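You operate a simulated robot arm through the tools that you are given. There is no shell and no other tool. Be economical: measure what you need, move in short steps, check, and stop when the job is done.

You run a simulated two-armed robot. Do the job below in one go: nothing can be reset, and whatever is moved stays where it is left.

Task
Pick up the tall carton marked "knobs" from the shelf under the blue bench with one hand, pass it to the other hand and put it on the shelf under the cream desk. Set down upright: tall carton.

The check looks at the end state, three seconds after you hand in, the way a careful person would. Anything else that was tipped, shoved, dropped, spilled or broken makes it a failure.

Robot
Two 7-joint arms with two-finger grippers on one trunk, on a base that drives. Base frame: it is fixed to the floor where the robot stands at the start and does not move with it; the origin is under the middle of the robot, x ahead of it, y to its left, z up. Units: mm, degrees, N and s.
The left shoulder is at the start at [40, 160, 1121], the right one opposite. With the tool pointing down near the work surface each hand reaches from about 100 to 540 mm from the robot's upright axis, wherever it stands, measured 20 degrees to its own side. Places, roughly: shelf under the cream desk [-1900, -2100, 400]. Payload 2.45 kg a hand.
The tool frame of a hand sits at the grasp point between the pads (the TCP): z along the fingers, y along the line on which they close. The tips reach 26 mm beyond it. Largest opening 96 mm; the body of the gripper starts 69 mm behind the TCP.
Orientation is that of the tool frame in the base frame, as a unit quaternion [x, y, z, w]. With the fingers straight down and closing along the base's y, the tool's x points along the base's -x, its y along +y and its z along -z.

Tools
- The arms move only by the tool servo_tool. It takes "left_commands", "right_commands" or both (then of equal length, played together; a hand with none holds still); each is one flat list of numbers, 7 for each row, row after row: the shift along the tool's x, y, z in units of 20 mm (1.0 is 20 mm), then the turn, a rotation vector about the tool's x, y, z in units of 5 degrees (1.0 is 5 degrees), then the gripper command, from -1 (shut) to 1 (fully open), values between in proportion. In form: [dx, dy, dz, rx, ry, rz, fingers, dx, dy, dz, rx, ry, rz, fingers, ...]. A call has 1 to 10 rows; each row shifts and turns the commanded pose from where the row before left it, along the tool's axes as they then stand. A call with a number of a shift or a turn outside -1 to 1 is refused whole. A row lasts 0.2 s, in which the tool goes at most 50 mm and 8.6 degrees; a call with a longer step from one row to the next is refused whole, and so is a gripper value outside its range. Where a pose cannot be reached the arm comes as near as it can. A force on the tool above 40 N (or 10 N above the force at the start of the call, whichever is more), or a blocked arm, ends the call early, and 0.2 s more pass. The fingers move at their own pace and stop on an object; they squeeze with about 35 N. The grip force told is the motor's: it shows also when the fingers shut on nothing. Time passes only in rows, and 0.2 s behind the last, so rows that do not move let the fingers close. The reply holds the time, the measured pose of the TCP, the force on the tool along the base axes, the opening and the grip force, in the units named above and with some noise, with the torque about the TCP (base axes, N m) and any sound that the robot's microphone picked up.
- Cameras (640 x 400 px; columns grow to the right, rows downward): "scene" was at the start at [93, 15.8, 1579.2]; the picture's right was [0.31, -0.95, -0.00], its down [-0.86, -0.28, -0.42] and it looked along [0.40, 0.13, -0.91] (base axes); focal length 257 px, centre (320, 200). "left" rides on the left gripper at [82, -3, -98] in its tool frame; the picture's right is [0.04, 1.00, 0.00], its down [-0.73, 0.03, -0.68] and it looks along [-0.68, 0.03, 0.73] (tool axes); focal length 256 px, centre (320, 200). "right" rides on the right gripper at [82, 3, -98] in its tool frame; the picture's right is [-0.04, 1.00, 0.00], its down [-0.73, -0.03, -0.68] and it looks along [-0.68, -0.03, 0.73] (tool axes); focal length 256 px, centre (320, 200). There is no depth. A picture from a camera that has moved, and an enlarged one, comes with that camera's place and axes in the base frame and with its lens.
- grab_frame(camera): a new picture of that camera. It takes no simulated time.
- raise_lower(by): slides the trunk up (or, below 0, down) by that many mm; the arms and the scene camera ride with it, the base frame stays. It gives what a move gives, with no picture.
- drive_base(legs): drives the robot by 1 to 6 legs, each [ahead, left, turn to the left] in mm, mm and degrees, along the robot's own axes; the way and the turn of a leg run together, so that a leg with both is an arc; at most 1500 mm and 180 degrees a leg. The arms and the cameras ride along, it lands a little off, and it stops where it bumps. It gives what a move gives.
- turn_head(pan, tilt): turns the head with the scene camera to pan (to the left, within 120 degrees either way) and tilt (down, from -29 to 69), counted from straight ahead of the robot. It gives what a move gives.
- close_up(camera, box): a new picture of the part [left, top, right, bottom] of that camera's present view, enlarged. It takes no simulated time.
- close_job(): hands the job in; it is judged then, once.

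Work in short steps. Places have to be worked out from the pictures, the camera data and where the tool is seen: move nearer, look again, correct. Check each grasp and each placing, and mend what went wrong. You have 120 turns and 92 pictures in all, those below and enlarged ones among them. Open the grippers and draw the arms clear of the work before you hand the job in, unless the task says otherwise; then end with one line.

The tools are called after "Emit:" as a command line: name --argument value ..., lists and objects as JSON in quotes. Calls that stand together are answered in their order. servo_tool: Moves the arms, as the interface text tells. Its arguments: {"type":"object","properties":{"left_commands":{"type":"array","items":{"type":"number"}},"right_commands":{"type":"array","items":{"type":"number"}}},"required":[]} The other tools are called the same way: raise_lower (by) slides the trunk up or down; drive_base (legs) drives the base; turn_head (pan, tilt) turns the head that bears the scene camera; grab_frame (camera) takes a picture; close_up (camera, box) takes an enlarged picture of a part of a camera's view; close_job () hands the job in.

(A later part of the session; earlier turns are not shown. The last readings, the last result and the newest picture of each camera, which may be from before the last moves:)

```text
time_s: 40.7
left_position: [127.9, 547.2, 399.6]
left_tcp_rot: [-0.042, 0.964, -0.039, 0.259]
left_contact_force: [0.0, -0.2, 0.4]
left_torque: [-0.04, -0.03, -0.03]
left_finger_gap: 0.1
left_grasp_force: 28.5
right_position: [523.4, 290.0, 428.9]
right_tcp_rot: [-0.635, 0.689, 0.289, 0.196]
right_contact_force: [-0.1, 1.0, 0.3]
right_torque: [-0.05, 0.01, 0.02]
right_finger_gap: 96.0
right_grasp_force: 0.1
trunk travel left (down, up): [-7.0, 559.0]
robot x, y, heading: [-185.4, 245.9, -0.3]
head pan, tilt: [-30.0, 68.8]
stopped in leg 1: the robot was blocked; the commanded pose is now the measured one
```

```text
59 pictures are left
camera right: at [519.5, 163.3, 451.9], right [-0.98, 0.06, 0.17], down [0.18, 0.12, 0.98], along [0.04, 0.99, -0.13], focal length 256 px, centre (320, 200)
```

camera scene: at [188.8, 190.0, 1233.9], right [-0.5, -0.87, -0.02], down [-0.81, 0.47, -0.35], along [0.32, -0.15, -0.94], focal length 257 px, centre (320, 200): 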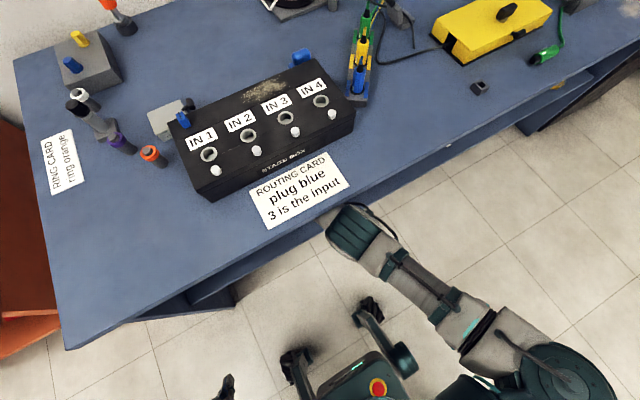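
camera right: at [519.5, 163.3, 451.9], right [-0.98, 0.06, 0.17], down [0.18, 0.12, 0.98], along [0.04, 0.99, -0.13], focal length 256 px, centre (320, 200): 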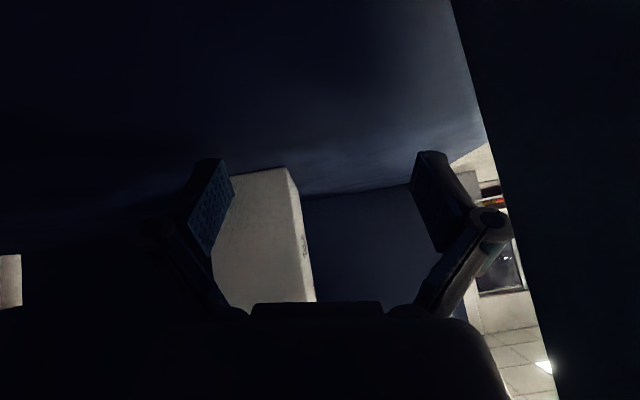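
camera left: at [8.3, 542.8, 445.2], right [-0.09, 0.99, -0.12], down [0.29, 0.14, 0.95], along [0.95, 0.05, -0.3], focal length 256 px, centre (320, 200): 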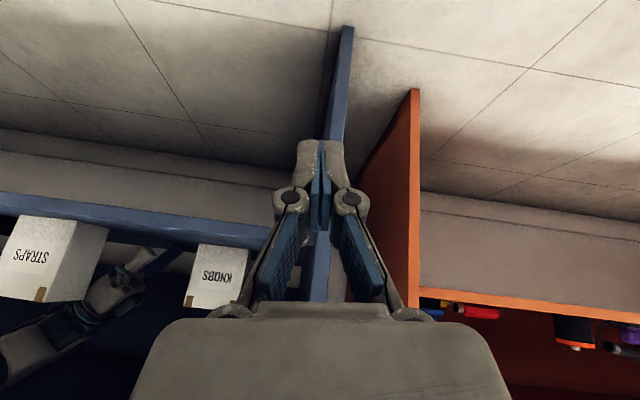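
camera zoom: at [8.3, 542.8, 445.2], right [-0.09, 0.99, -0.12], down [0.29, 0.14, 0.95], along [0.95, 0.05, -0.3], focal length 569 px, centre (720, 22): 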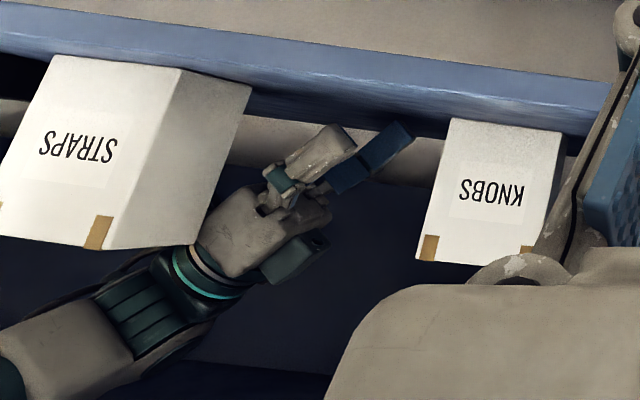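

STRAPS is upright, with the gripper next to and behind it and the wrist just above its top. Raising the trunk lifts the hand vertically and draws the elbow back off the edge; I try 30 mm.

Emit:
raise_lower --by 30

Emit:
close_up --camera "left" --box '[0, 190, 280, 370]'

```text
time_s: 41.4
left_position: [130.2, 544.0, 429.0]
left_tcp_rot: [-0.044, 0.965, -0.039, 0.255]
left_contact_force: [0.1, -0.2, 1.6]
left_torque: [0.03, 0.01, 0.01]
left_finger_gap: 0.0
left_grasp_force: 28.7
right_position: [535.0, 286.5, 482.2]
right_tcp_rot: [-0.64, 0.687, 0.277, 0.206]
right_contact_force: [1.0, -0.6, -1.1]
right_torque: [0.04, -0.01, 0.02]
right_finger_gap: 95.6
right_grasp_force: 0.0
trunk travel left (down, up): [-37.0, 529.0]
robot x, y, heading: [-184.8, 245.6, 0.2]
head pan, tilt: [-30.0, 68.8]
```

```text
2.22 times, centred on (140, 280) of left
camera zoom: at [10.9, 538.7, 474.7], right [-0.1, 0.99, -0.12], down [0.3, 0.14, 0.94], along [0.95, 0.06, -0.31], focal length 569 px, centre (720, 22)
```

zoom: 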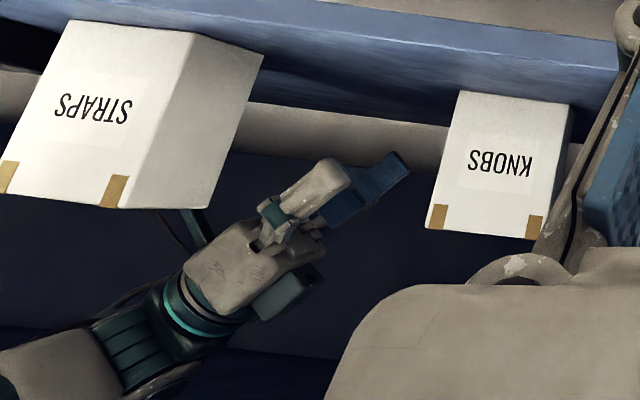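

It worked: the hand rose 53 mm to z=482. I raise another 60 mm so the hand clears the cartons completely.

Emit:
raise_lower --by 60

Emit:
grab_frame --camera "scene"

Emit:
grab_frame --camera "left"

```text
time_s: 42.2
left_position: [124.8, 549.3, 492.7]
left_tcp_rot: [-0.043, 0.961, -0.04, 0.271]
left_contact_force: [0.5, 0.2, -0.7]
left_torque: [-0.01, 0.0, 0.0]
left_finger_gap: 0.0
left_grasp_force: 28.2
right_position: [489.3, 294.4, 502.9]
right_tcp_rot: [-0.633, 0.693, 0.296, 0.181]
right_contact_force: [1.6, 0.4, -0.1]
right_torque: [-0.06, 0.03, 0.08]
right_finger_gap: 95.9
right_grasp_force: 0.1
trunk travel left (down, up): [-91.0, 476.0]
robot x, y, heading: [-180.2, 243.3, -0.0]
head pan, tilt: [-30.0, 68.8]
stopped: the arm was blocked; the commanded pose is now the measured one
```

```text
57 pictures are left
camera scene: at [91.4, 217.2, 1352.7], right [-0.5, -0.87, 0.0], down [-0.81, 0.47, -0.36], along [0.31, -0.18, -0.93], focal length 257 px, centre (320, 200)
```

scene: 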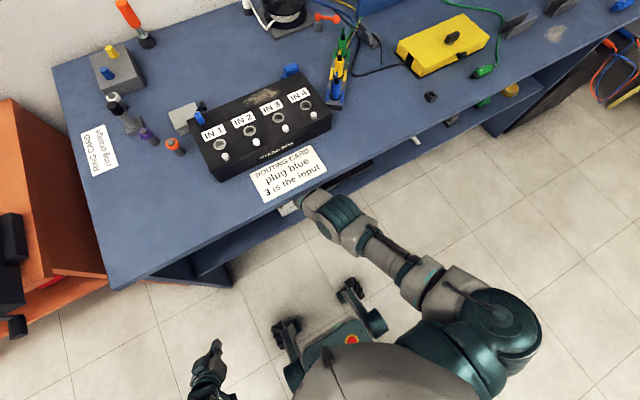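

```text
56 pictures are left
camera left: at [4.9, 543.6, 535.9], right [-0.09, 0.99, -0.12], down [0.27, 0.14, 0.95], along [0.96, 0.06, -0.28], focal length 256 px, centre (320, 200)
```

left: 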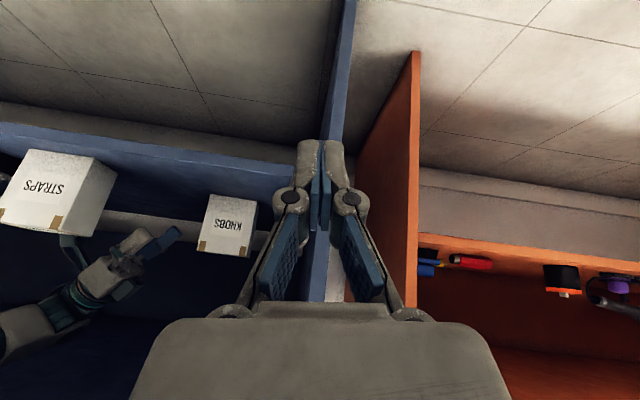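

The torso is upright again, and the hand slid back to x=489. The wrist camera bracket is right by STRAPS' top edge, so I zoom there before moving.

Emit:
close_up --camera "left" --box '[0, 140, 200, 340]'

Emit:
grab_frame --camera "right"

```text
2.00 times, centred on (100, 240) of left
camera zoom: at [4.9, 543.6, 535.9], right [-0.09, 0.99, -0.12], down [0.27, 0.14, 0.95], along [0.96, 0.06, -0.28], focal length 512 px, centre (760, 120)
```

zoom: 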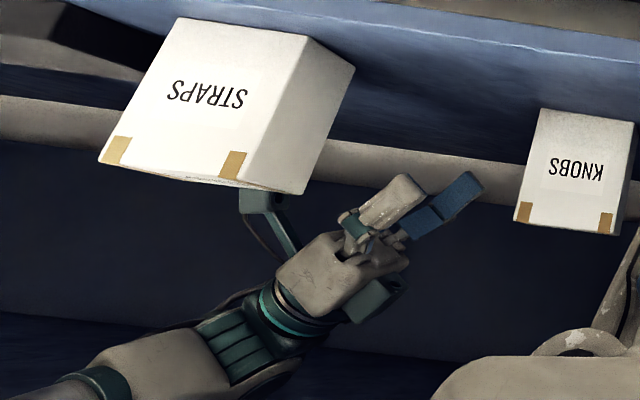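

```text
54 pictures are left
camera right: at [486.6, 169.4, 526.7], right [-0.98, 0.06, 0.21], down [0.21, 0.13, 0.97], along [0.03, 0.99, -0.14], focal length 256 px, centre (320, 200)
```

right: 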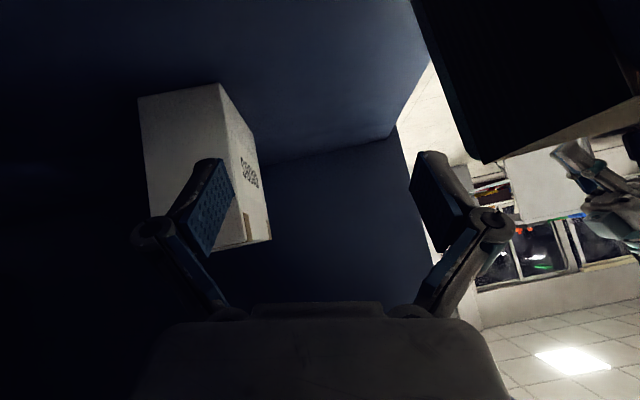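

Comparing corner positions, STRAPS may have been nudged about 25–30 mm toward the front edge. I'll measure that properly after getting the hand out, and put it back if so. First I lift the hand straight up 40 mm.

Emit:
servo_tool --right_commands '[-0.313, 0.09, -0.381, 0, 0, 0, 1, -0.313, 0.09, -0.381, 0, 0, 0, 1, -0.313, 0.09, -0.381, 0, 0, 0, 1, -0.313, 0.09, -0.381, 0, 0, 0, 1]'

Emit:
grab_frame --camera "right"

```text
time_s: 43.2
left_position: [125.9, 550.0, 487.6]
left_tcp_rot: [-0.043, 0.962, -0.042, 0.266]
left_contact_force: [0.1, -0.2, -0.6]
left_torque: [0.01, -0.02, -0.03]
left_finger_gap: 0.0
left_grasp_force: 28.1
right_position: [487.7, 296.9, 545.5]
right_tcp_rot: [-0.633, 0.693, 0.293, 0.182]
right_contact_force: [0.5, -0.4, -0.1]
right_torque: [-0.03, 0.0, -0.04]
right_finger_gap: 95.7
right_grasp_force: 0.0
trunk travel left (down, up): [-91.0, 476.0]
robot x, y, heading: [-183.1, 244.8, -0.1]
head pan, tilt: [-30.0, 68.8]
```

```text
53 pictures are left
camera right: at [485.5, 171.0, 569.1], right [-0.98, 0.06, 0.2], down [0.21, 0.13, 0.97], along [0.03, 0.99, -0.14], focal length 256 px, centre (320, 200)
```

right: 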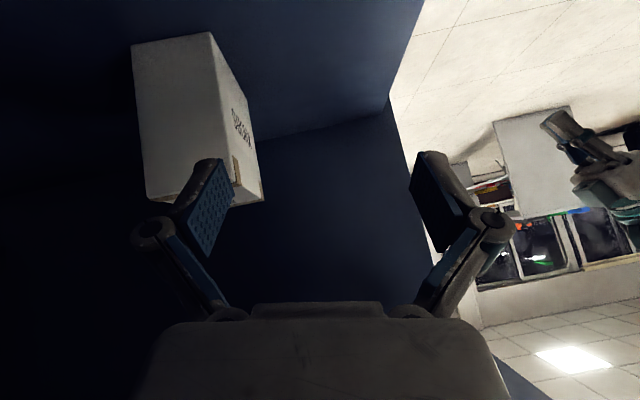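

The hand is free. I withdraw it 240 mm straight out (−x), over STRAPS.

Emit:
servo_tool --right_commands '[0.132, 0.98, 0.119, 0, 0, 0, 1, 0.132, 0.98, 0.119, 0, 0, 0, 1, 0.132, 0.98, 0.119, 0, 0, 0, 1, 0.132, 0.98, 0.119, 0, 0, 0, 1, 0.132, 0.98, 0.119, 0, 0, 0, 1, 0.132, 0.98, 0.119, 0, 0, 0, 1, 0.132, 0.98, 0.119, 0, 0, 0, 1, 0.132, 0.98, 0.119, 0, 0, 0, 1, 0.132, 0.98, 0.119, 0, 0, 0, 1, 0.132, 0.98, 0.119, 0, 0, 0, 1]'

Emit:
grab_frame --camera "left"

Emit:
grab_frame --camera "right"

```text
time_s: 45.5
left_position: [126.5, 551.7, 488.2]
left_tcp_rot: [-0.043, 0.962, -0.042, 0.267]
left_contact_force: [-0.5, 0.2, 0.2]
left_torque: [-0.01, -0.02, 0.03]
left_finger_gap: 0.0
left_grasp_force: 28.1
right_position: [288.2, 294.6, 544.2]
right_tcp_rot: [-0.632, 0.693, 0.295, 0.182]
right_contact_force: [-0.7, 0.0, -0.7]
right_torque: [0.01, 0.0, -0.02]
right_finger_gap: 95.9
right_grasp_force: 0.1
trunk travel left (down, up): [-91.0, 476.0]
robot x, y, heading: [-183.6, 251.6, 0.0]
head pan, tilt: [-30.0, 68.8]
```

```text
52 pictures are left
camera left: at [5.9, 545.2, 531.2], right [-0.1, 0.99, -0.12], down [0.27, 0.14, 0.95], along [0.96, 0.06, -0.28], focal length 256 px, centre (320, 200)
```

left: 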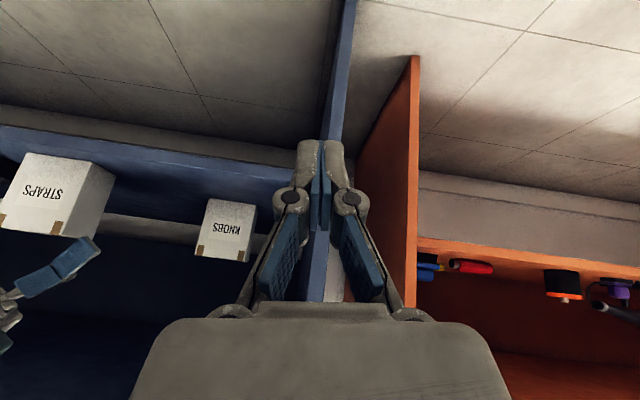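

```text
51 pictures are left
camera right: at [285.9, 169.3, 568.0], right [-0.98, 0.06, 0.2], down [0.21, 0.13, 0.97], along [0.03, 0.99, -0.14], focal length 256 px, centre (320, 200)
```

right: 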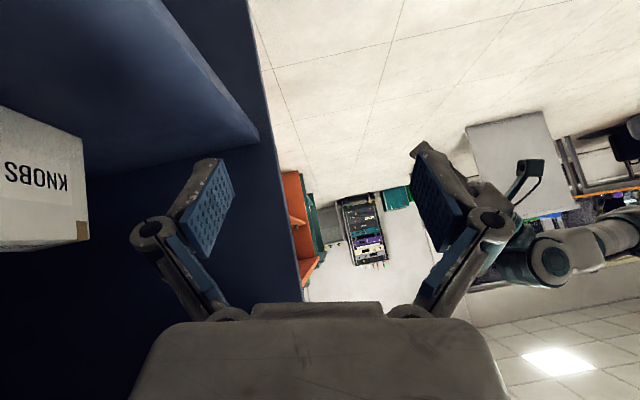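

The hand is out. The reach and elbow problem came from standing too far back. New stance: closer (robot x≈−70) and turned ~10° right, so the elbow stays outside the bench. I fix the right hand's roll, bring the left hand inward, then back off to set up.

Emit:
servo_tool --left_commands '[0, -0.9, 0, 0, 0, 0, -1, 0, -0.9, 0, 0, 0, 0, -1, 0, -0.9, 0, 0, 0, 0, -1, 0, -0.9, 0, 0, 0, 0, -1]' --right_commands '[0, 0, 0, 0, 0, -0.8, 1, 0, 0, 0, 0, 0, -0.8, 1, 0, 0, 0, 0, 0, -0.8, 1, 0, 0, 0, 0, 0, -0.8, 1]'

Emit:
drive_base --legs '[[-350, 0, 0], [0, 0, -10.6]]'

Emit:
turn_head --pan 10 --tilt 45

Emit:
grab_frame --camera "scene"

```text
time_s: 46.5
left_position: [130.1, 480.5, 496.6]
left_tcp_rot: [-0.043, 0.962, -0.041, 0.267]
left_contact_force: [-0.5, 0.3, -0.1]
left_torque: [0.01, 0.0, -0.01]
left_finger_gap: 0.0
left_grasp_force: 28.8
right_position: [288.7, 294.2, 543.6]
right_tcp_rot: [0.723, -0.598, -0.267, -0.222]
right_contact_force: [-0.8, 0.1, 1.7]
right_torque: [0.02, -0.04, 0.01]
right_finger_gap: 95.9
right_grasp_force: 0.0
trunk travel left (down, up): [-91.0, 476.0]
robot x, y, heading: [-179.1, 253.9, -0.0]
head pan, tilt: [-30.0, 68.8]
```

```text
time_s: 49.5
left_position: [-187.5, 417.8, 496.0]
left_tcp_rot: [0.048, 0.962, -0.067, 0.261]
left_contact_force: [0.0, 0.5, 0.9]
left_torque: [-0.02, 0.0, 0.0]
left_finger_gap: 0.0
left_grasp_force: 28.5
right_position: [-67.2, 207.6, 544.1]
right_tcp_rot: [-0.663, 0.664, 0.244, 0.244]
right_contact_force: [0.1, -0.2, 0.2]
right_torque: [0.0, -0.04, -0.02]
right_finger_gap: 95.7
right_grasp_force: 0.1
trunk travel left (down, up): [-91.0, 476.0]
robot x, y, heading: [-534.9, 248.8, -10.7]
head pan, tilt: [-30.0, 68.8]
```

```text
time_s: 50.5
left_position: [-188.2, 418.1, 497.5]
left_tcp_rot: [0.048, 0.961, -0.067, 0.263]
left_contact_force: [-0.3, -0.4, -0.3]
left_torque: [-0.04, 0.0, -0.03]
left_finger_gap: 0.0
left_grasp_force: 28.0
right_position: [-68.0, 205.4, 546.0]
right_tcp_rot: [-0.663, 0.664, 0.243, 0.245]
right_contact_force: [0.7, 0.1, 0.3]
right_torque: [0.02, 0.01, 0.03]
right_finger_gap: 96.1
right_grasp_force: 0.0
trunk travel left (down, up): [-91.0, 476.0]
robot x, y, heading: [-537.2, 246.2, -10.8]
head pan, tilt: [10.0, 45.0]
```

```text
50 pictures are left
camera scene: at [-235.6, 204.9, 1379.3], right [-0.01, -1.0, 0.0], down [-0.71, 0.01, -0.7], along [0.7, -0.01, -0.71], focal length 257 px, centre (320, 200)
```

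scene: 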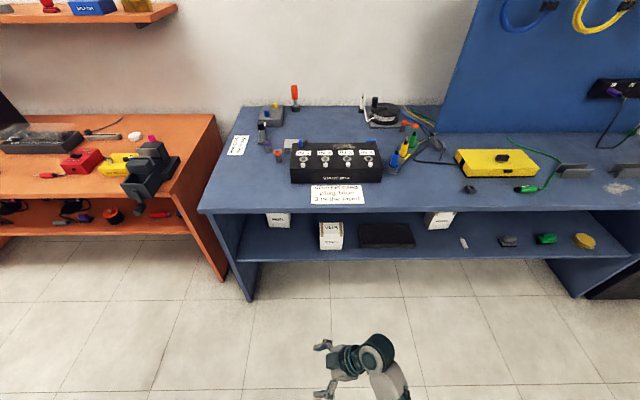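

The hand orientation is now exact (fingers along +y). I zoom in on the shelf to measure where STRAPS is relative to before.

Emit:
close_up --camera "scene" --box '[230, 195, 470, 275]'

```text
2.67 times, centred on (350, 235) of scene
camera zoom: at [-235.6, 204.9, 1379.3], right [-0.01, -1.0, 0.0], down [-0.71, 0.01, -0.7], along [0.7, -0.01, -0.71], focal length 684 px, centre (240, 107)
```

zoom: 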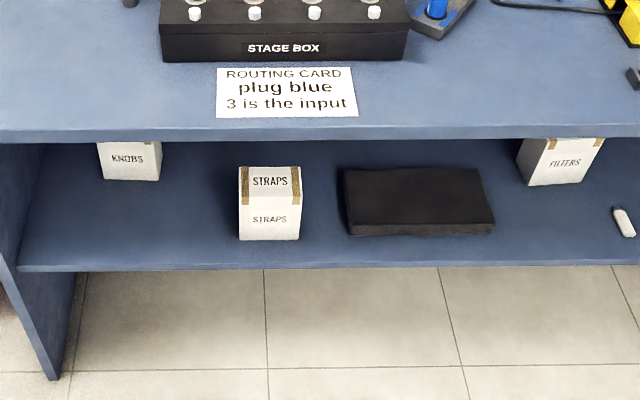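

The scene camera shows KNOBS unmoved (front x≈545, y 340–442). STRAPS sits about 30 mm nearer the front than at the start, and I'll push it back later. I now lower the trunk and rehearse the low grasp pose here in free space: extend forward 180 mm at z≈460 with slightly less tilt.

Emit:
raise_lower --by -84

Emit:
servo_tool --right_commands '[0.142, -0.98, -0.121, 0, -0.2, 0, 1, 0.142, -0.98, -0.121, 0, -0.2, 0, 1, 0.142, -0.98, -0.121, 0, -0.2, 0, 1, 0.142, -0.98, -0.121, 0, -0.2, 0, 1, 0.142, -0.98, -0.121, 0, -0.2, 0, 1, 0.142, -0.98, -0.121, 0, -0.2, 0, 1, 0.142, -0.98, -0.121, 0, 0, 0, 1, 0.142, -0.98, -0.121, 0, 0, 0, 1, 0.142, -0.98, -0.121, 0, 0, 0, 1]'

Emit:
turn_head --pan -10 --tilt 69

Emit:
grab_frame --camera "scene"

```text
time_s: 51.8
left_position: [-235.0, 426.8, 377.9]
left_tcp_rot: [0.047, 0.982, -0.054, 0.175]
left_contact_force: [0.2, -0.2, 0.8]
left_torque: [0.01, 0.03, 0.0]
left_finger_gap: 0.0
left_grasp_force: 28.8
right_position: [-67.8, 206.7, 462.3]
right_tcp_rot: [-0.663, 0.664, 0.242, 0.246]
right_contact_force: [-0.4, 0.6, 0.0]
right_torque: [0.0, -0.05, 0.0]
right_finger_gap: 96.2
right_grasp_force: 0.1
trunk travel left (down, up): [-7.0, 560.0]
robot x, y, heading: [-535.4, 246.3, -11.0]
head pan, tilt: [10.0, 45.0]
```

```text
time_s: 53.8
left_position: [-234.5, 424.6, 376.7]
left_tcp_rot: [0.046, 0.982, -0.054, 0.174]
left_contact_force: [0.5, 0.2, 0.1]
left_torque: [-0.02, -0.01, -0.01]
left_finger_gap: 0.2
left_grasp_force: 28.6
right_position: [108.5, 171.4, 457.4]
right_tcp_rot: [-0.649, 0.651, 0.277, 0.281]
right_contact_force: [0.2, 0.7, -0.2]
right_torque: [-0.04, -0.03, -0.02]
right_finger_gap: 96.2
right_grasp_force: 0.0
trunk travel left (down, up): [-7.0, 560.0]
robot x, y, heading: [-534.0, 252.9, -10.8]
head pan, tilt: [10.0, 45.0]
```

```text
time_s: 54.6
left_position: [-234.8, 425.6, 377.5]
left_tcp_rot: [0.046, 0.982, -0.054, 0.174]
left_contact_force: [-1.0, 0.1, -0.4]
left_torque: [0.02, 0.0, 0.06]
left_finger_gap: 0.0
left_grasp_force: 28.5
right_position: [107.2, 171.3, 458.1]
right_tcp_rot: [0.65, -0.65, -0.277, -0.28]
right_contact_force: [-1.0, -0.3, -0.3]
right_torque: [0.02, -0.03, 0.02]
right_finger_gap: 95.9
right_grasp_force: 0.2
trunk travel left (down, up): [-7.0, 560.0]
robot x, y, heading: [-534.2, 249.5, -10.9]
head pan, tilt: [-10.0, 68.8]
```

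```text
48 pictures are left
camera scene: at [-157.3, 165.3, 1232.2], right [-0.35, -0.94, 0.0], down [-0.87, 0.33, -0.36], along [0.33, -0.13, -0.93], focal length 257 px, centre (320, 200)
```

scene: 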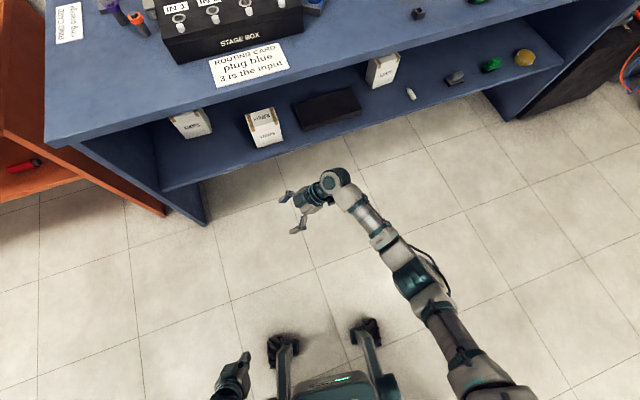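

The full grasp pose (z≈458, forward 640) is reachable in free space. I flatten the tilt to ~32° and lift to z≈565. The hand can then enter directly above KNOBS at y≈375, clear of STRAPS, and descend straddling the carton.

Emit:
servo_tool --right_commands '[0, 0, 0, 0, -0.75, 0, 1, 0, 0, 0, 0, -0.75, 0, 1, 0, 0, 0, 0, -0.75, 0, 1, -0.75, 0, -0.48, 0, 0, 0, 1, -0.75, 0, -0.48, 0, 0, 0, 1, -0.75, 0, -0.48, 0, 0, 0, 1, -0.75, 0, -0.48, 0, 0, 0, 1, -0.75, 0, -0.48, 0, 0, 0, 1, -0.75, 0, -0.48, 0, 0, 0, 1]'

Emit:
drive_base --legs '[[-38.6, 200, 0], [170, 33, 0]]'

Emit:
grab_frame --camera "right"

Emit:
grab_frame --camera "left"

```text
time_s: 56.6
left_position: [-235.3, 425.7, 378.4]
left_tcp_rot: [0.046, 0.982, -0.054, 0.174]
left_contact_force: [0.5, 0.2, -0.3]
left_torque: [0.01, -0.02, 0.01]
left_finger_gap: 0.1
left_grasp_force: 28.8
right_position: [107.2, 174.0, 565.0]
right_tcp_rot: [0.619, -0.619, -0.34, -0.343]
right_contact_force: [-0.6, 0.6, -0.5]
right_torque: [0.02, -0.02, 0.0]
right_finger_gap: 95.8
right_grasp_force: 0.0
trunk travel left (down, up): [-7.0, 560.0]
robot x, y, heading: [-536.7, 246.5, -10.9]
head pan, tilt: [-10.0, 68.8]
```

```text
time_s: 59.4
left_position: [-58.6, 636.8, 376.0]
left_tcp_rot: [0.049, 0.982, -0.056, 0.173]
left_contact_force: [1.0, 0.9, -0.2]
left_torque: [-0.02, 0.03, -0.04]
left_finger_gap: 0.0
left_grasp_force: 27.9
right_position: [282.1, 384.3, 564.6]
right_tcp_rot: [-0.618, 0.622, 0.338, 0.342]
right_contact_force: [0.2, -0.4, -0.1]
right_torque: [-0.02, 0.02, 0.0]
right_finger_gap: 95.9
right_grasp_force: 0.1
trunk travel left (down, up): [-7.0, 560.0]
robot x, y, heading: [-361.6, 455.7, -11.2]
head pan, tilt: [-10.0, 68.8]
```

```text
47 pictures are left
camera right: at [278.2, 256.8, 547.4], right [-1.0, 0.03, 0.03], down [0.03, -0.18, 0.98], along [0.03, 0.98, 0.18], focal length 256 px, centre (320, 200)
```

right: 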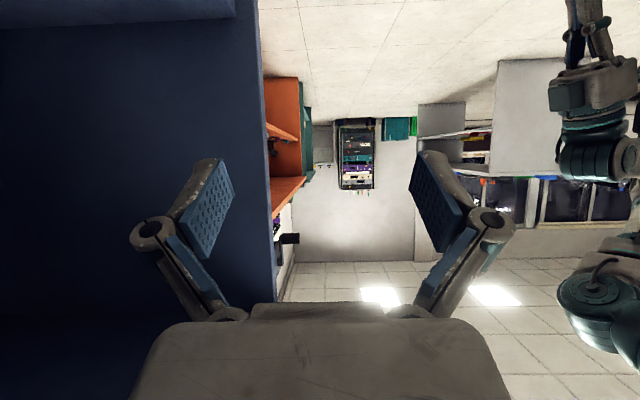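

```text
46 pictures are left
camera left: at [-169.2, 653.0, 440.8], right [0.08, 0.99, -0.11], down [0.46, 0.06, 0.89], along [0.88, -0.12, -0.45], focal length 256 px, centre (320, 200)
```

left: 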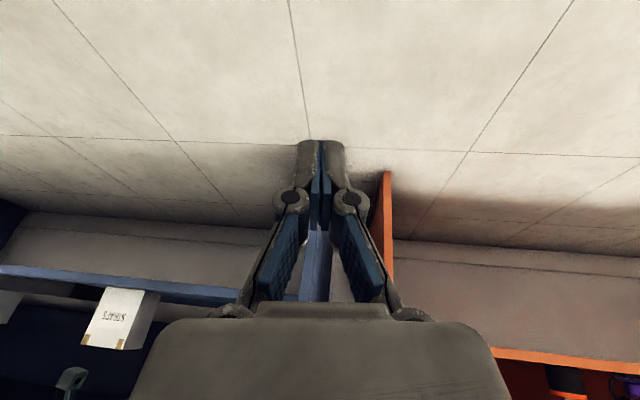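

Aligned in front at y≈384, z≈565. I drive 150 mm in along +x and check for contact.

Emit:
drive_base --legs '[[148, 23, 0]]'

Emit:
grab_frame --camera "scene"

Emit:
grab_frame --camera "right"

```text
time_s: 60.7
left_position: [87.9, 629.3, 378.1]
left_tcp_rot: [0.047, 0.982, -0.054, 0.175]
left_contact_force: [-0.4, 0.2, 0.0]
left_torque: [0.02, 0.01, -0.02]
left_finger_gap: 0.0
left_grasp_force: 28.2
right_position: [429.8, 375.8, 566.6]
right_tcp_rot: [0.62, -0.619, -0.338, -0.344]
right_contact_force: [0.6, 0.7, 0.8]
right_torque: [0.03, 0.02, -0.01]
right_finger_gap: 96.1
right_grasp_force: 0.1
trunk travel left (down, up): [-7.0, 560.0]
robot x, y, heading: [-210.9, 452.6, -10.8]
head pan, tilt: [-10.0, 68.8]
```

```text
45 pictures are left
camera scene: at [167.9, 368.0, 1231.8], right [-0.36, -0.93, 0.0], down [-0.87, 0.33, -0.36], along [0.33, -0.13, -0.93], focal length 257 px, centre (320, 200)
```

scene: 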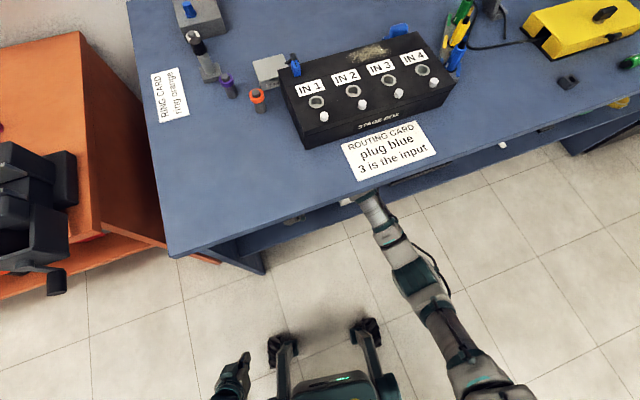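

```text
44 pictures are left
camera right: at [426.9, 250.4, 549.9], right [-1.0, 0.03, 0.03], down [0.02, -0.18, 0.98], along [0.03, 0.98, 0.18], focal length 256 px, centre (320, 200)
```

right: 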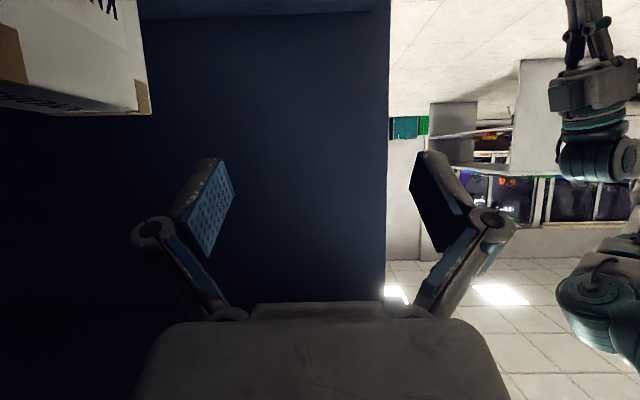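

Clear of everything so far. I drive the remaining 147 mm to centre over the carton.

Emit:
drive_base --legs '[[70, 14, 0], [74, 15, 0]]'

Emit:
grab_frame --camera "right"

Emit:
grab_frame --camera "scene"

```text
time_s: 62.4
left_position: [234.5, 627.3, 382.2]
left_tcp_rot: [0.048, 0.981, -0.052, 0.179]
left_contact_force: [0.7, -0.8, -0.1]
left_torque: [0.0, -0.01, -0.02]
left_finger_gap: 0.0
left_grasp_force: 28.7
right_position: [576.2, 372.4, 569.9]
right_tcp_rot: [0.619, -0.618, -0.339, -0.347]
right_contact_force: [0.0, -0.8, 0.9]
right_torque: [-0.02, 0.03, 0.02]
right_finger_gap: 95.7
right_grasp_force: 0.0
trunk travel left (down, up): [-7.0, 560.0]
robot x, y, heading: [-61.4, 448.8, -11.1]
head pan, tilt: [-10.0, 68.8]
```

```text
43 pictures are left
camera right: at [571.9, 246.1, 551.8], right [-1.0, 0.03, 0.02], down [0.02, -0.19, 0.98], along [0.03, 0.98, 0.19], focal length 256 px, centre (320, 200)
```

right: 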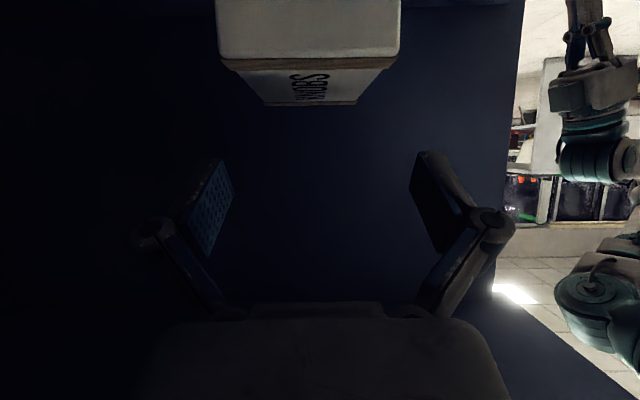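

```text
42 pictures are left
camera scene: at [314.4, 360.2, 1231.6], right [-0.36, -0.93, 0.0], down [-0.87, 0.34, -0.36], along [0.33, -0.12, -0.93], focal length 257 px, centre (320, 200)
```

scene: 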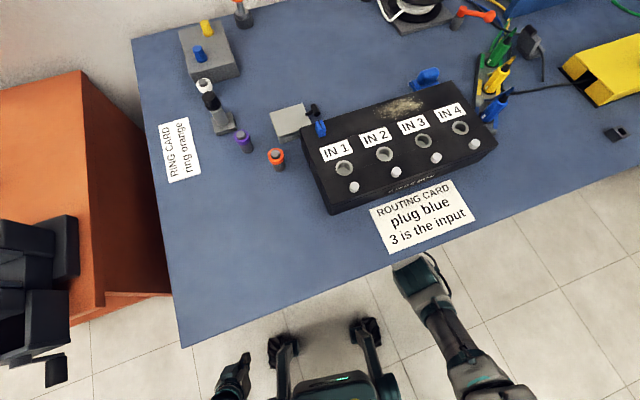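

Centred: carton x centre ≈577.5 against TCP 576.2. I descend 54 mm, then check.

Emit:
servo_tool --right_commands '[0.763, 0, 0.477, 0, 0, 0, 1, 0.763, 0, 0.477, 0, 0, 0, 1, 0.763, 0, 0.477, 0, 0, 0, 1]'

Emit:
grab_frame --camera "right"

```text
time_s: 63.2
left_position: [232.9, 627.9, 382.2]
left_tcp_rot: [0.048, 0.981, -0.054, 0.181]
left_contact_force: [-0.6, -0.2, 0.1]
left_torque: [-0.02, 0.02, 0.03]
left_finger_gap: 0.1
left_grasp_force: 28.3
right_position: [572.8, 374.2, 516.2]
right_tcp_rot: [0.621, -0.619, -0.334, -0.347]
right_contact_force: [-0.1, -0.5, 0.3]
right_torque: [-0.02, 0.01, -0.01]
right_finger_gap: 96.0
right_grasp_force: 0.1
trunk travel left (down, up): [-7.0, 560.0]
robot x, y, heading: [-63.4, 448.6, -10.9]
head pan, tilt: [-10.0, 68.8]
```

```text
41 pictures are left
camera right: at [570.3, 246.7, 500.4], right [-1.0, 0.03, 0.02], down [0.01, -0.18, 0.98], along [0.03, 0.98, 0.18], focal length 256 px, centre (320, 200)
```

right: 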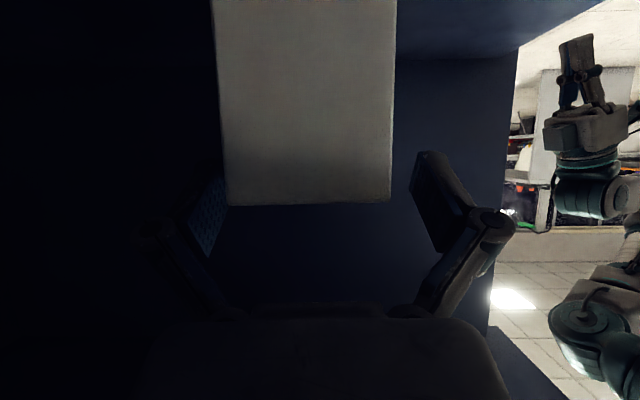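

The fingers straddle the carton, but I'm ~4 mm off toward −x. I correct that and go down another ~46 mm.

Emit:
servo_tool --right_commands '[0, -0.25, 0, 0, 0, 0, 1, 0.763, 0, 0.477, 0, 0, 0, 1, 0.763, 0, 0.477, 0, 0, 0, 1, 0.4, 0, 0.26, 0, 0, 0, 1]'

Emit:
grab_frame --camera "right"

```text
time_s: 64.2
left_position: [233.5, 629.2, 381.1]
left_tcp_rot: [0.047, 0.981, -0.055, 0.181]
left_contact_force: [0.1, 0.1, -0.6]
left_torque: [-0.01, 0.02, 0.0]
left_finger_gap: 0.1
left_grasp_force: 28.5
right_position: [578.6, 374.8, 472.6]
right_tcp_rot: [0.621, -0.619, -0.333, -0.346]
right_contact_force: [-0.4, 0.3, 0.1]
right_torque: [0.02, -0.05, -0.02]
right_finger_gap: 96.0
right_grasp_force: 0.1
trunk travel left (down, up): [-7.0, 560.0]
robot x, y, heading: [-63.5, 448.4, -10.9]
head pan, tilt: [-10.0, 68.8]
```

```text
40 pictures are left
camera right: at [576.6, 248.1, 455.3], right [-1.0, 0.03, 0.02], down [0.01, -0.18, 0.98], along [0.03, 0.98, 0.18], focal length 256 px, centre (320, 200)
```

right: 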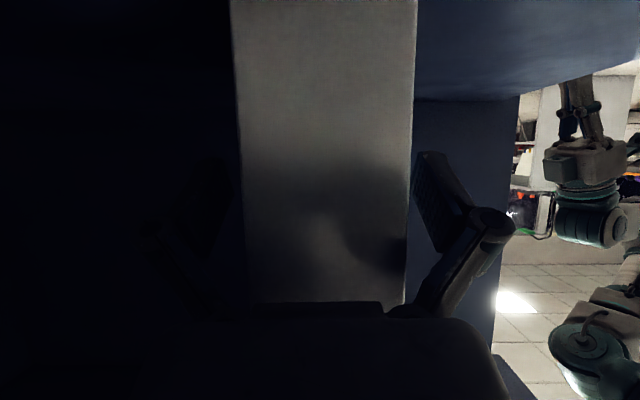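

Centred between the pads at z≈473. I close the gripper.

Emit:
servo_tool --right_commands '[0, 0, 0, 0, 0, 0, -1, 0, 0, 0, 0, 0, 0, -1, 0, 0, 0, 0, 0, 0, -1, 0, 0, 0, 0, 0, 0, -1]'

```text
time_s: 65.2
left_position: [232.8, 630.1, 382.3]
left_tcp_rot: [0.048, 0.981, -0.055, 0.18]
left_contact_force: [0.2, 0.3, 0.1]
left_torque: [-0.01, 0.0, -0.01]
left_finger_gap: 0.0
left_grasp_force: 28.2
right_position: [579.5, 374.6, 473.4]
right_tcp_rot: [0.621, -0.618, -0.335, -0.346]
right_contact_force: [2.1, -1.2, 5.4]
right_torque: [0.25, 0.07, -0.13]
right_finger_gap: 61.6
right_grasp_force: 34.8
trunk travel left (down, up): [-7.0, 560.0]
robot x, y, heading: [-61.5, 454.8, -10.8]
head pan, tilt: [-10.0, 68.8]
```

Gripped: gap 61.6 mm, 35 N. I lift ~35 mm.

Emit:
servo_tool --right_commands '[-0.5, 0, -0.31, 0, 0, 0, -1, -0.5, 0, -0.31, 0, 0, 0, -1, -0.5, 0, -0.31, 0, 0, 0, -1]'

Emit:
grab_frame --camera "right"

```text
time_s: 66.0
left_position: [230.6, 629.7, 381.0]
left_tcp_rot: [0.046, 0.981, -0.055, 0.181]
left_contact_force: [0.8, -0.6, 0.7]
left_torque: [0.02, -0.03, -0.01]
left_finger_gap: 0.0
left_grasp_force: 28.3
right_position: [580.0, 377.9, 508.6]
right_tcp_rot: [0.621, -0.619, -0.334, -0.346]
right_contact_force: [0.0, 0.3, -2.1]
right_torque: [-0.08, 0.0, 0.03]
right_finger_gap: 61.4
right_grasp_force: 35.0
trunk travel left (down, up): [-7.0, 560.0]
robot x, y, heading: [-64.9, 453.4, -10.9]
head pan, tilt: [-10.0, 68.8]
```

```text
39 pictures are left
camera right: at [577.8, 249.8, 491.5], right [-1.0, 0.03, 0.02], down [0.01, -0.18, 0.98], along [0.03, 0.98, 0.18], focal length 256 px, centre (320, 200)
```

right: 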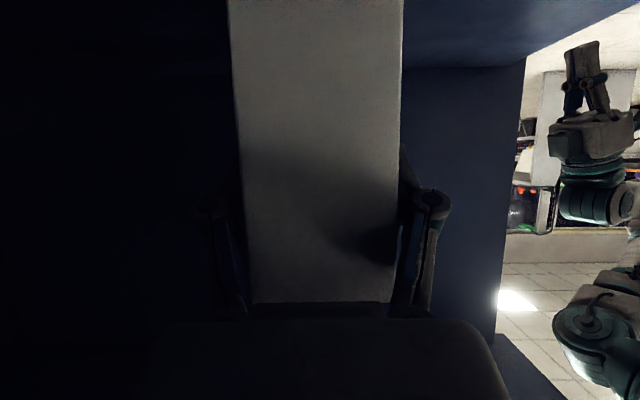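

The carton is lifted and hangs firmly (~0.2 kg). I drive straight out along −x.

Emit:
drive_base --legs '[[-147, -28, 0], [-295, -56, 0]]'

Emit:
turn_head --pan 15 --tilt 55

Emit:
grab_frame --camera "scene"

```text
time_s: 69.0
left_position: [-214.9, 631.3, 380.1]
left_tcp_rot: [0.046, 0.981, -0.054, 0.181]
left_contact_force: [0.0, 0.2, 1.0]
left_torque: [-0.03, 0.02, 0.03]
left_finger_gap: 0.2
left_grasp_force: 28.5
right_position: [133.0, 379.2, 508.9]
right_tcp_rot: [0.622, -0.618, -0.335, -0.345]
right_contact_force: [0.1, 0.4, -1.7]
right_torque: [-0.03, 0.02, -0.03]
right_finger_gap: 61.7
right_grasp_force: 35.7
trunk travel left (down, up): [-7.0, 560.0]
robot x, y, heading: [-510.5, 454.3, -10.7]
head pan, tilt: [-10.0, 68.8]
```

```text
time_s: 69.9
left_position: [-216.2, 631.6, 382.7]
left_tcp_rot: [0.047, 0.98, -0.055, 0.183]
left_contact_force: [0.1, -0.3, 0.0]
left_torque: [0.02, -0.02, 0.0]
left_finger_gap: 0.2
left_grasp_force: 28.3
right_position: [132.9, 379.1, 510.9]
right_tcp_rot: [0.622, -0.618, -0.333, -0.347]
right_contact_force: [-0.6, 0.1, -1.6]
right_torque: [-0.02, 0.0, -0.01]
right_finger_gap: 61.7
right_grasp_force: 35.2
trunk travel left (down, up): [-7.0, 560.0]
robot x, y, heading: [-509.5, 450.5, -10.8]
head pan, tilt: [15.0, 55.0]
```

```text
38 pictures are left
camera scene: at [-113.1, 395.3, 1247.3], right [0.07, -1.0, 0.0], down [-0.82, -0.06, -0.57], along [0.57, 0.04, -0.82], focal length 257 px, centre (320, 200)
```

scene: 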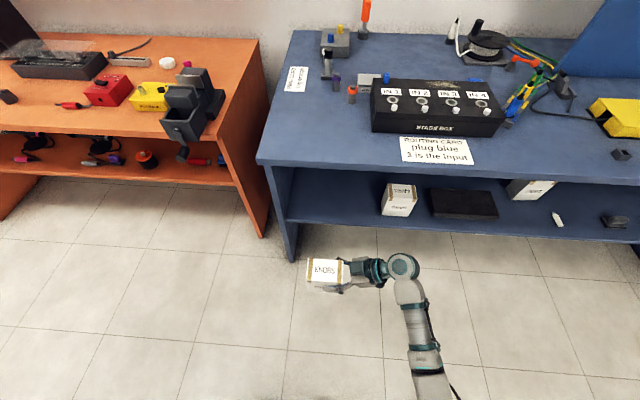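

The carton is out and held upright. For the handover, the left hand will come from the opposite end, mirrored. I bring the right hand back in front of the robot's midline while the left goes up and forward and opens.

Emit:
servo_tool --left_commands '[-0.99, 0, -0.38, 0, 0, 0, 1, -0.99, 0, -0.38, 0, 0, 0, 1, -0.99, 0, -0.38, 0, 0, 0, 1, -0.99, 0, -0.38, 0, 0, 0, 1, -0.99, 0, -0.38, 0, 0, 0, 1, -0.99, 0, -0.38, 0, 0, 0, 1, -0.99, 0, -0.38, 0, 0, 0, 1, -0.99, 0, -0.38, 0, 0, 0, 1, -0.99, 0, -0.38, 0, 0, 0, 1]' --right_commands '[0.02, 0.944, -0.244, 0, 0, 0, -1, 0.02, 0.944, -0.244, 0, 0, 0, -1, 0.02, 0.944, -0.244, 0, 0, 0, -1, 0.02, 0.944, -0.244, 0, 0, 0, -1, 0.02, 0.944, -0.244, 0, 0, 0, -1, 0.02, 0.944, -0.244, 0, 0, 0, -1, 0.02, 0.944, -0.244, 0, 0, 0, -1, 0.02, 0.944, -0.244, 0, 0, 0, -1, 0.02, 0.944, -0.244, 0, 0, 0, -1]'

Emit:
servo_tool --left_commands '[0, 0, 0, 0, 0, 1, 1, 0, 0, 0, 0, 0, 1, 1, 0, 0, 0, 0, 0, 1, 1, 0, 0, 0, 0, 0, 1, 1, 0, 0, 0, 0, 0, 1, 1, 0, 0, 0, 0, 0, 1, 1, 0, 0, 0, 0, 0, 1, 1, 0, 0, 0, 0, 0, 1, 1, 0, 0, 0, 0, 0, 1, 1, 0, 0, 0, 0, 0, 1, 1]'

```text
time_s: 71.9
left_position: [-58.7, 626.8, 469.5]
left_tcp_rot: [0.047, 0.981, -0.055, 0.182]
left_contact_force: [0.4, -0.2, 0.0]
left_torque: [-0.01, -0.01, -0.01]
left_finger_gap: 96.0
left_grasp_force: 0.1
left hand out of reach, approached as far as the arm can: row 1, 2, 3, 4, 5, 8
right_position: [-38.8, 340.5, 528.7]
right_tcp_rot: [0.622, -0.617, -0.334, -0.347]
right_contact_force: [-1.1, -0.8, -2.3]
right_torque: [-0.04, 0.02, 0.01]
right_finger_gap: 61.5
right_grasp_force: 35.2
trunk travel left (down, up): [-7.0, 560.0]
robot x, y, heading: [-509.4, 452.4, -10.8]
head pan, tilt: [15.0, 55.0]
```

```text
time_s: 74.1
left_position: [-58.1, 627.6, 470.2]
left_tcp_rot: [0.458, 0.868, 0.026, 0.189]
left_contact_force: [0.2, 0.7, 0.1]
left_torque: [-0.02, 0.0, -0.02]
left_finger_gap: 96.0
left_grasp_force: 0.0
right_position: [-38.3, 341.6, 529.5]
right_tcp_rot: [0.622, -0.618, -0.333, -0.347]
right_contact_force: [0.0, -0.7, -2.2]
right_torque: [-0.05, 0.01, 0.0]
right_finger_gap: 61.6
right_grasp_force: 35.0
trunk travel left (down, up): [-7.0, 560.0]
robot x, y, heading: [-512.4, 452.1, -11.0]
head pan, tilt: [15.0, 55.0]
```

The right hand holds the carton at (−38, 341, 529). I rotate the left hand to the mirrored pose (pointing −y, ~38° down, closing along x).

Emit:
servo_tool --left_commands '[0, 0, 0, 0.627, -0.731, 0.461, 1, 0, 0, 0, 0.627, -0.731, 0.461, 1, 0, 0, 0, 0.627, -0.731, 0.461, 1, 0, 0, 0, 0.627, -0.731, 0.461, 1, 0, 0, 0, 0.627, -0.731, 0.461, 1, 0, 0, 0, 0.627, -0.731, 0.461, 1, 0, 0, 0, 0.627, -0.731, 0.461, 1, 0, 0, 0, 0.627, -0.731, 0.461, 1, 0, 0, 0, 0.627, -0.731, 0.461, 1, 0, 0, 0, 0.627, -0.731, 0.461, 1]'

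Emit:
grab_frame --camera "left"

```text
time_s: 76.3
left_position: [-56.5, 625.9, 470.8]
left_tcp_rot: [0.636, 0.636, -0.31, 0.31]
left_contact_force: [0.5, 0.5, -0.4]
left_torque: [0.02, -0.01, 0.01]
left_finger_gap: 96.0
left_grasp_force: 0.0
right_position: [-39.8, 341.8, 529.0]
right_tcp_rot: [0.622, -0.617, -0.334, -0.347]
right_contact_force: [0.1, 0.2, -2.0]
right_torque: [-0.05, 0.0, -0.04]
right_finger_gap: 61.6
right_grasp_force: 34.8
trunk travel left (down, up): [-7.0, 560.0]
robot x, y, heading: [-509.7, 453.3, -11.1]
head pan, tilt: [15.0, 55.0]
```

```text
37 pictures are left
camera left: at [-60.7, 755.4, 466.7], right [1.0, 0.03, -0.03], down [0.03, 0.08, 1.0], along [0.03, -1.0, 0.08], focal length 256 px, centre (320, 200)
```

left: 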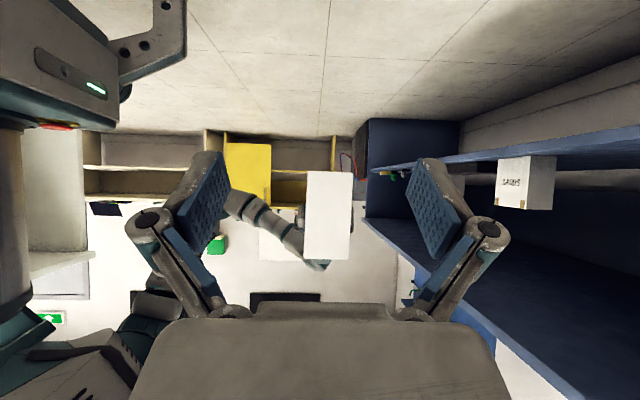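

The orientation is exact and the carton shows as predicted. I bring the left hand to the pre-grasp point at y≈460.

Emit:
servo_tool --left_commands '[-0.804, 0.1125, 0.69, 0, 0, 0, 1, -0.804, 0.1125, 0.69, 0, 0, 0, 1, -0.804, 0.1125, 0.69, 0, 0, 0, 1, -0.804, 0.1125, 0.69, 0, 0, 0, 1, -0.804, 0.1125, 0.69, 0, 0, 0, 1, -0.804, 0.1125, 0.69, 0, 0, 0, 1, -0.804, 0.1125, 0.69, 0, 0, 0, 1, -0.804, 0.1125, 0.69, 0, 0, 0, 1]'

Emit:
grab_frame --camera "left"

```text
time_s: 78.1
left_position: [-40.7, 459.9, 504.2]
left_tcp_rot: [0.635, 0.637, -0.307, 0.31]
left_contact_force: [0.0, -0.1, -0.7]
left_torque: [-0.03, 0.0, -0.02]
left_finger_gap: 96.1
left_grasp_force: 0.0
right_position: [-40.4, 341.2, 528.8]
right_tcp_rot: [0.622, -0.617, -0.334, -0.347]
right_contact_force: [-0.4, 0.9, -0.9]
right_torque: [-0.05, -0.01, -0.03]
right_finger_gap: 61.4
right_grasp_force: 34.8
trunk travel left (down, up): [-7.0, 560.0]
robot x, y, heading: [-511.5, 453.0, -10.9]
head pan, tilt: [15.0, 55.0]
```

```text
36 pictures are left
camera left: at [-43.9, 588.6, 500.9], right [1.0, 0.03, -0.03], down [0.03, 0.08, 1.0], along [0.03, -1.0, 0.08], focal length 256 px, centre (320, 200)
```

left: 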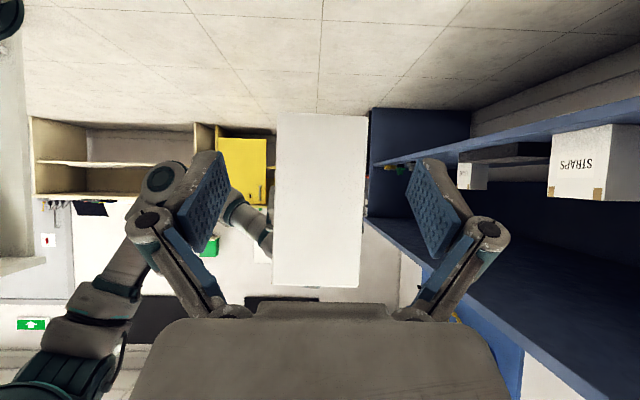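

Centred. I advance 74 mm along −y so the pads overlap the carton's left end by ~48 mm.

Emit:
servo_tool --left_commands '[-0.572, 0.02, 0.729, 0, 0, 0, 1, -0.572, 0.02, 0.729, 0, 0, 0, 1, -0.572, 0, 0.729, 0, 0, 0, 1, -0.572, 0, 0.729, 0, 0, 0, 1]'

Emit:
grab_frame --camera "left"

Emit:
close_up --camera "scene" --box '[240, 200, 440, 325]'

```text
time_s: 79.1
left_position: [-38.0, 386.2, 504.1]
left_tcp_rot: [0.635, 0.637, -0.308, 0.31]
left_contact_force: [0.3, 0.8, -0.7]
left_torque: [0.02, 0.04, -0.02]
left_finger_gap: 95.9
left_grasp_force: 0.0
right_position: [-38.7, 341.1, 530.2]
right_tcp_rot: [0.622, -0.618, -0.332, -0.347]
right_contact_force: [0.2, -0.4, -1.9]
right_torque: [-0.02, -0.01, 0.02]
right_finger_gap: 61.4
right_grasp_force: 35.1
trunk travel left (down, up): [-7.0, 560.0]
robot x, y, heading: [-511.0, 452.5, -10.6]
head pan, tilt: [15.0, 55.0]
```

```text
35 pictures are left
camera left: at [-42.1, 514.2, 500.0], right [1.0, 0.03, -0.03], down [0.03, 0.08, 1.0], along [0.03, -1.0, 0.08], focal length 256 px, centre (320, 200)
```

left: 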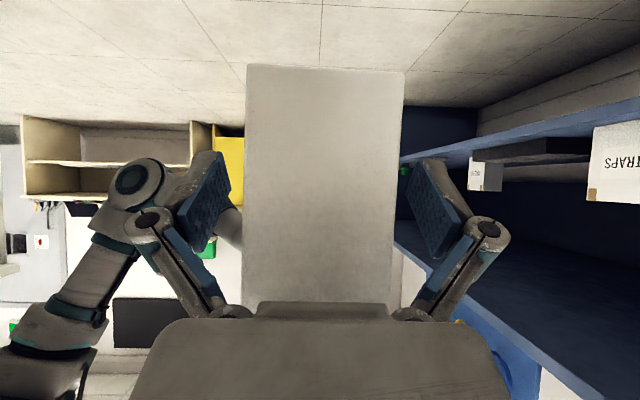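

```text
3.20 times, centred on (340, 262) of scene
camera zoom: at [-112.1, 393.9, 1247.0], right [0.07, -1.0, 0.0], down [-0.82, -0.06, -0.57], along [0.57, 0.04, -0.82], focal length 821 px, centre (256, 0)
```

zoom: 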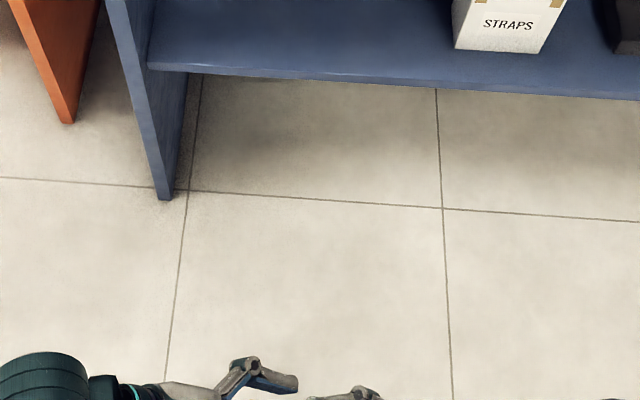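

The carton sits between the left pads. I close the left gripper while the right holds.

Emit:
servo_tool --left_commands '[0, 0, 0, 0, 0, 0, -1, 0, 0, 0, 0, 0, 0, -1, 0, 0, 0, 0, 0, 0, -1, 0, 0, 0, 0, 0, 0, -1]'

```text
time_s: 80.1
left_position: [-39.1, 386.4, 502.1]
left_tcp_rot: [0.636, 0.637, -0.307, 0.31]
left_contact_force: [-7.2, 11.3, 2.5]
left_torque: [-0.71, -1.29, 0.13]
left_finger_gap: 62.0
left_grasp_force: 35.0
right_position: [-38.7, 340.3, 528.9]
right_tcp_rot: [0.622, -0.618, -0.333, -0.347]
right_contact_force: [7.1, -11.2, -5.0]
right_torque: [0.27, 1.12, -0.52]
right_finger_gap: 61.6
right_grasp_force: 35.3
trunk travel left (down, up): [-7.0, 560.0]
robot x, y, heading: [-510.0, 452.2, -10.9]
head pan, tilt: [15.0, 55.0]
```

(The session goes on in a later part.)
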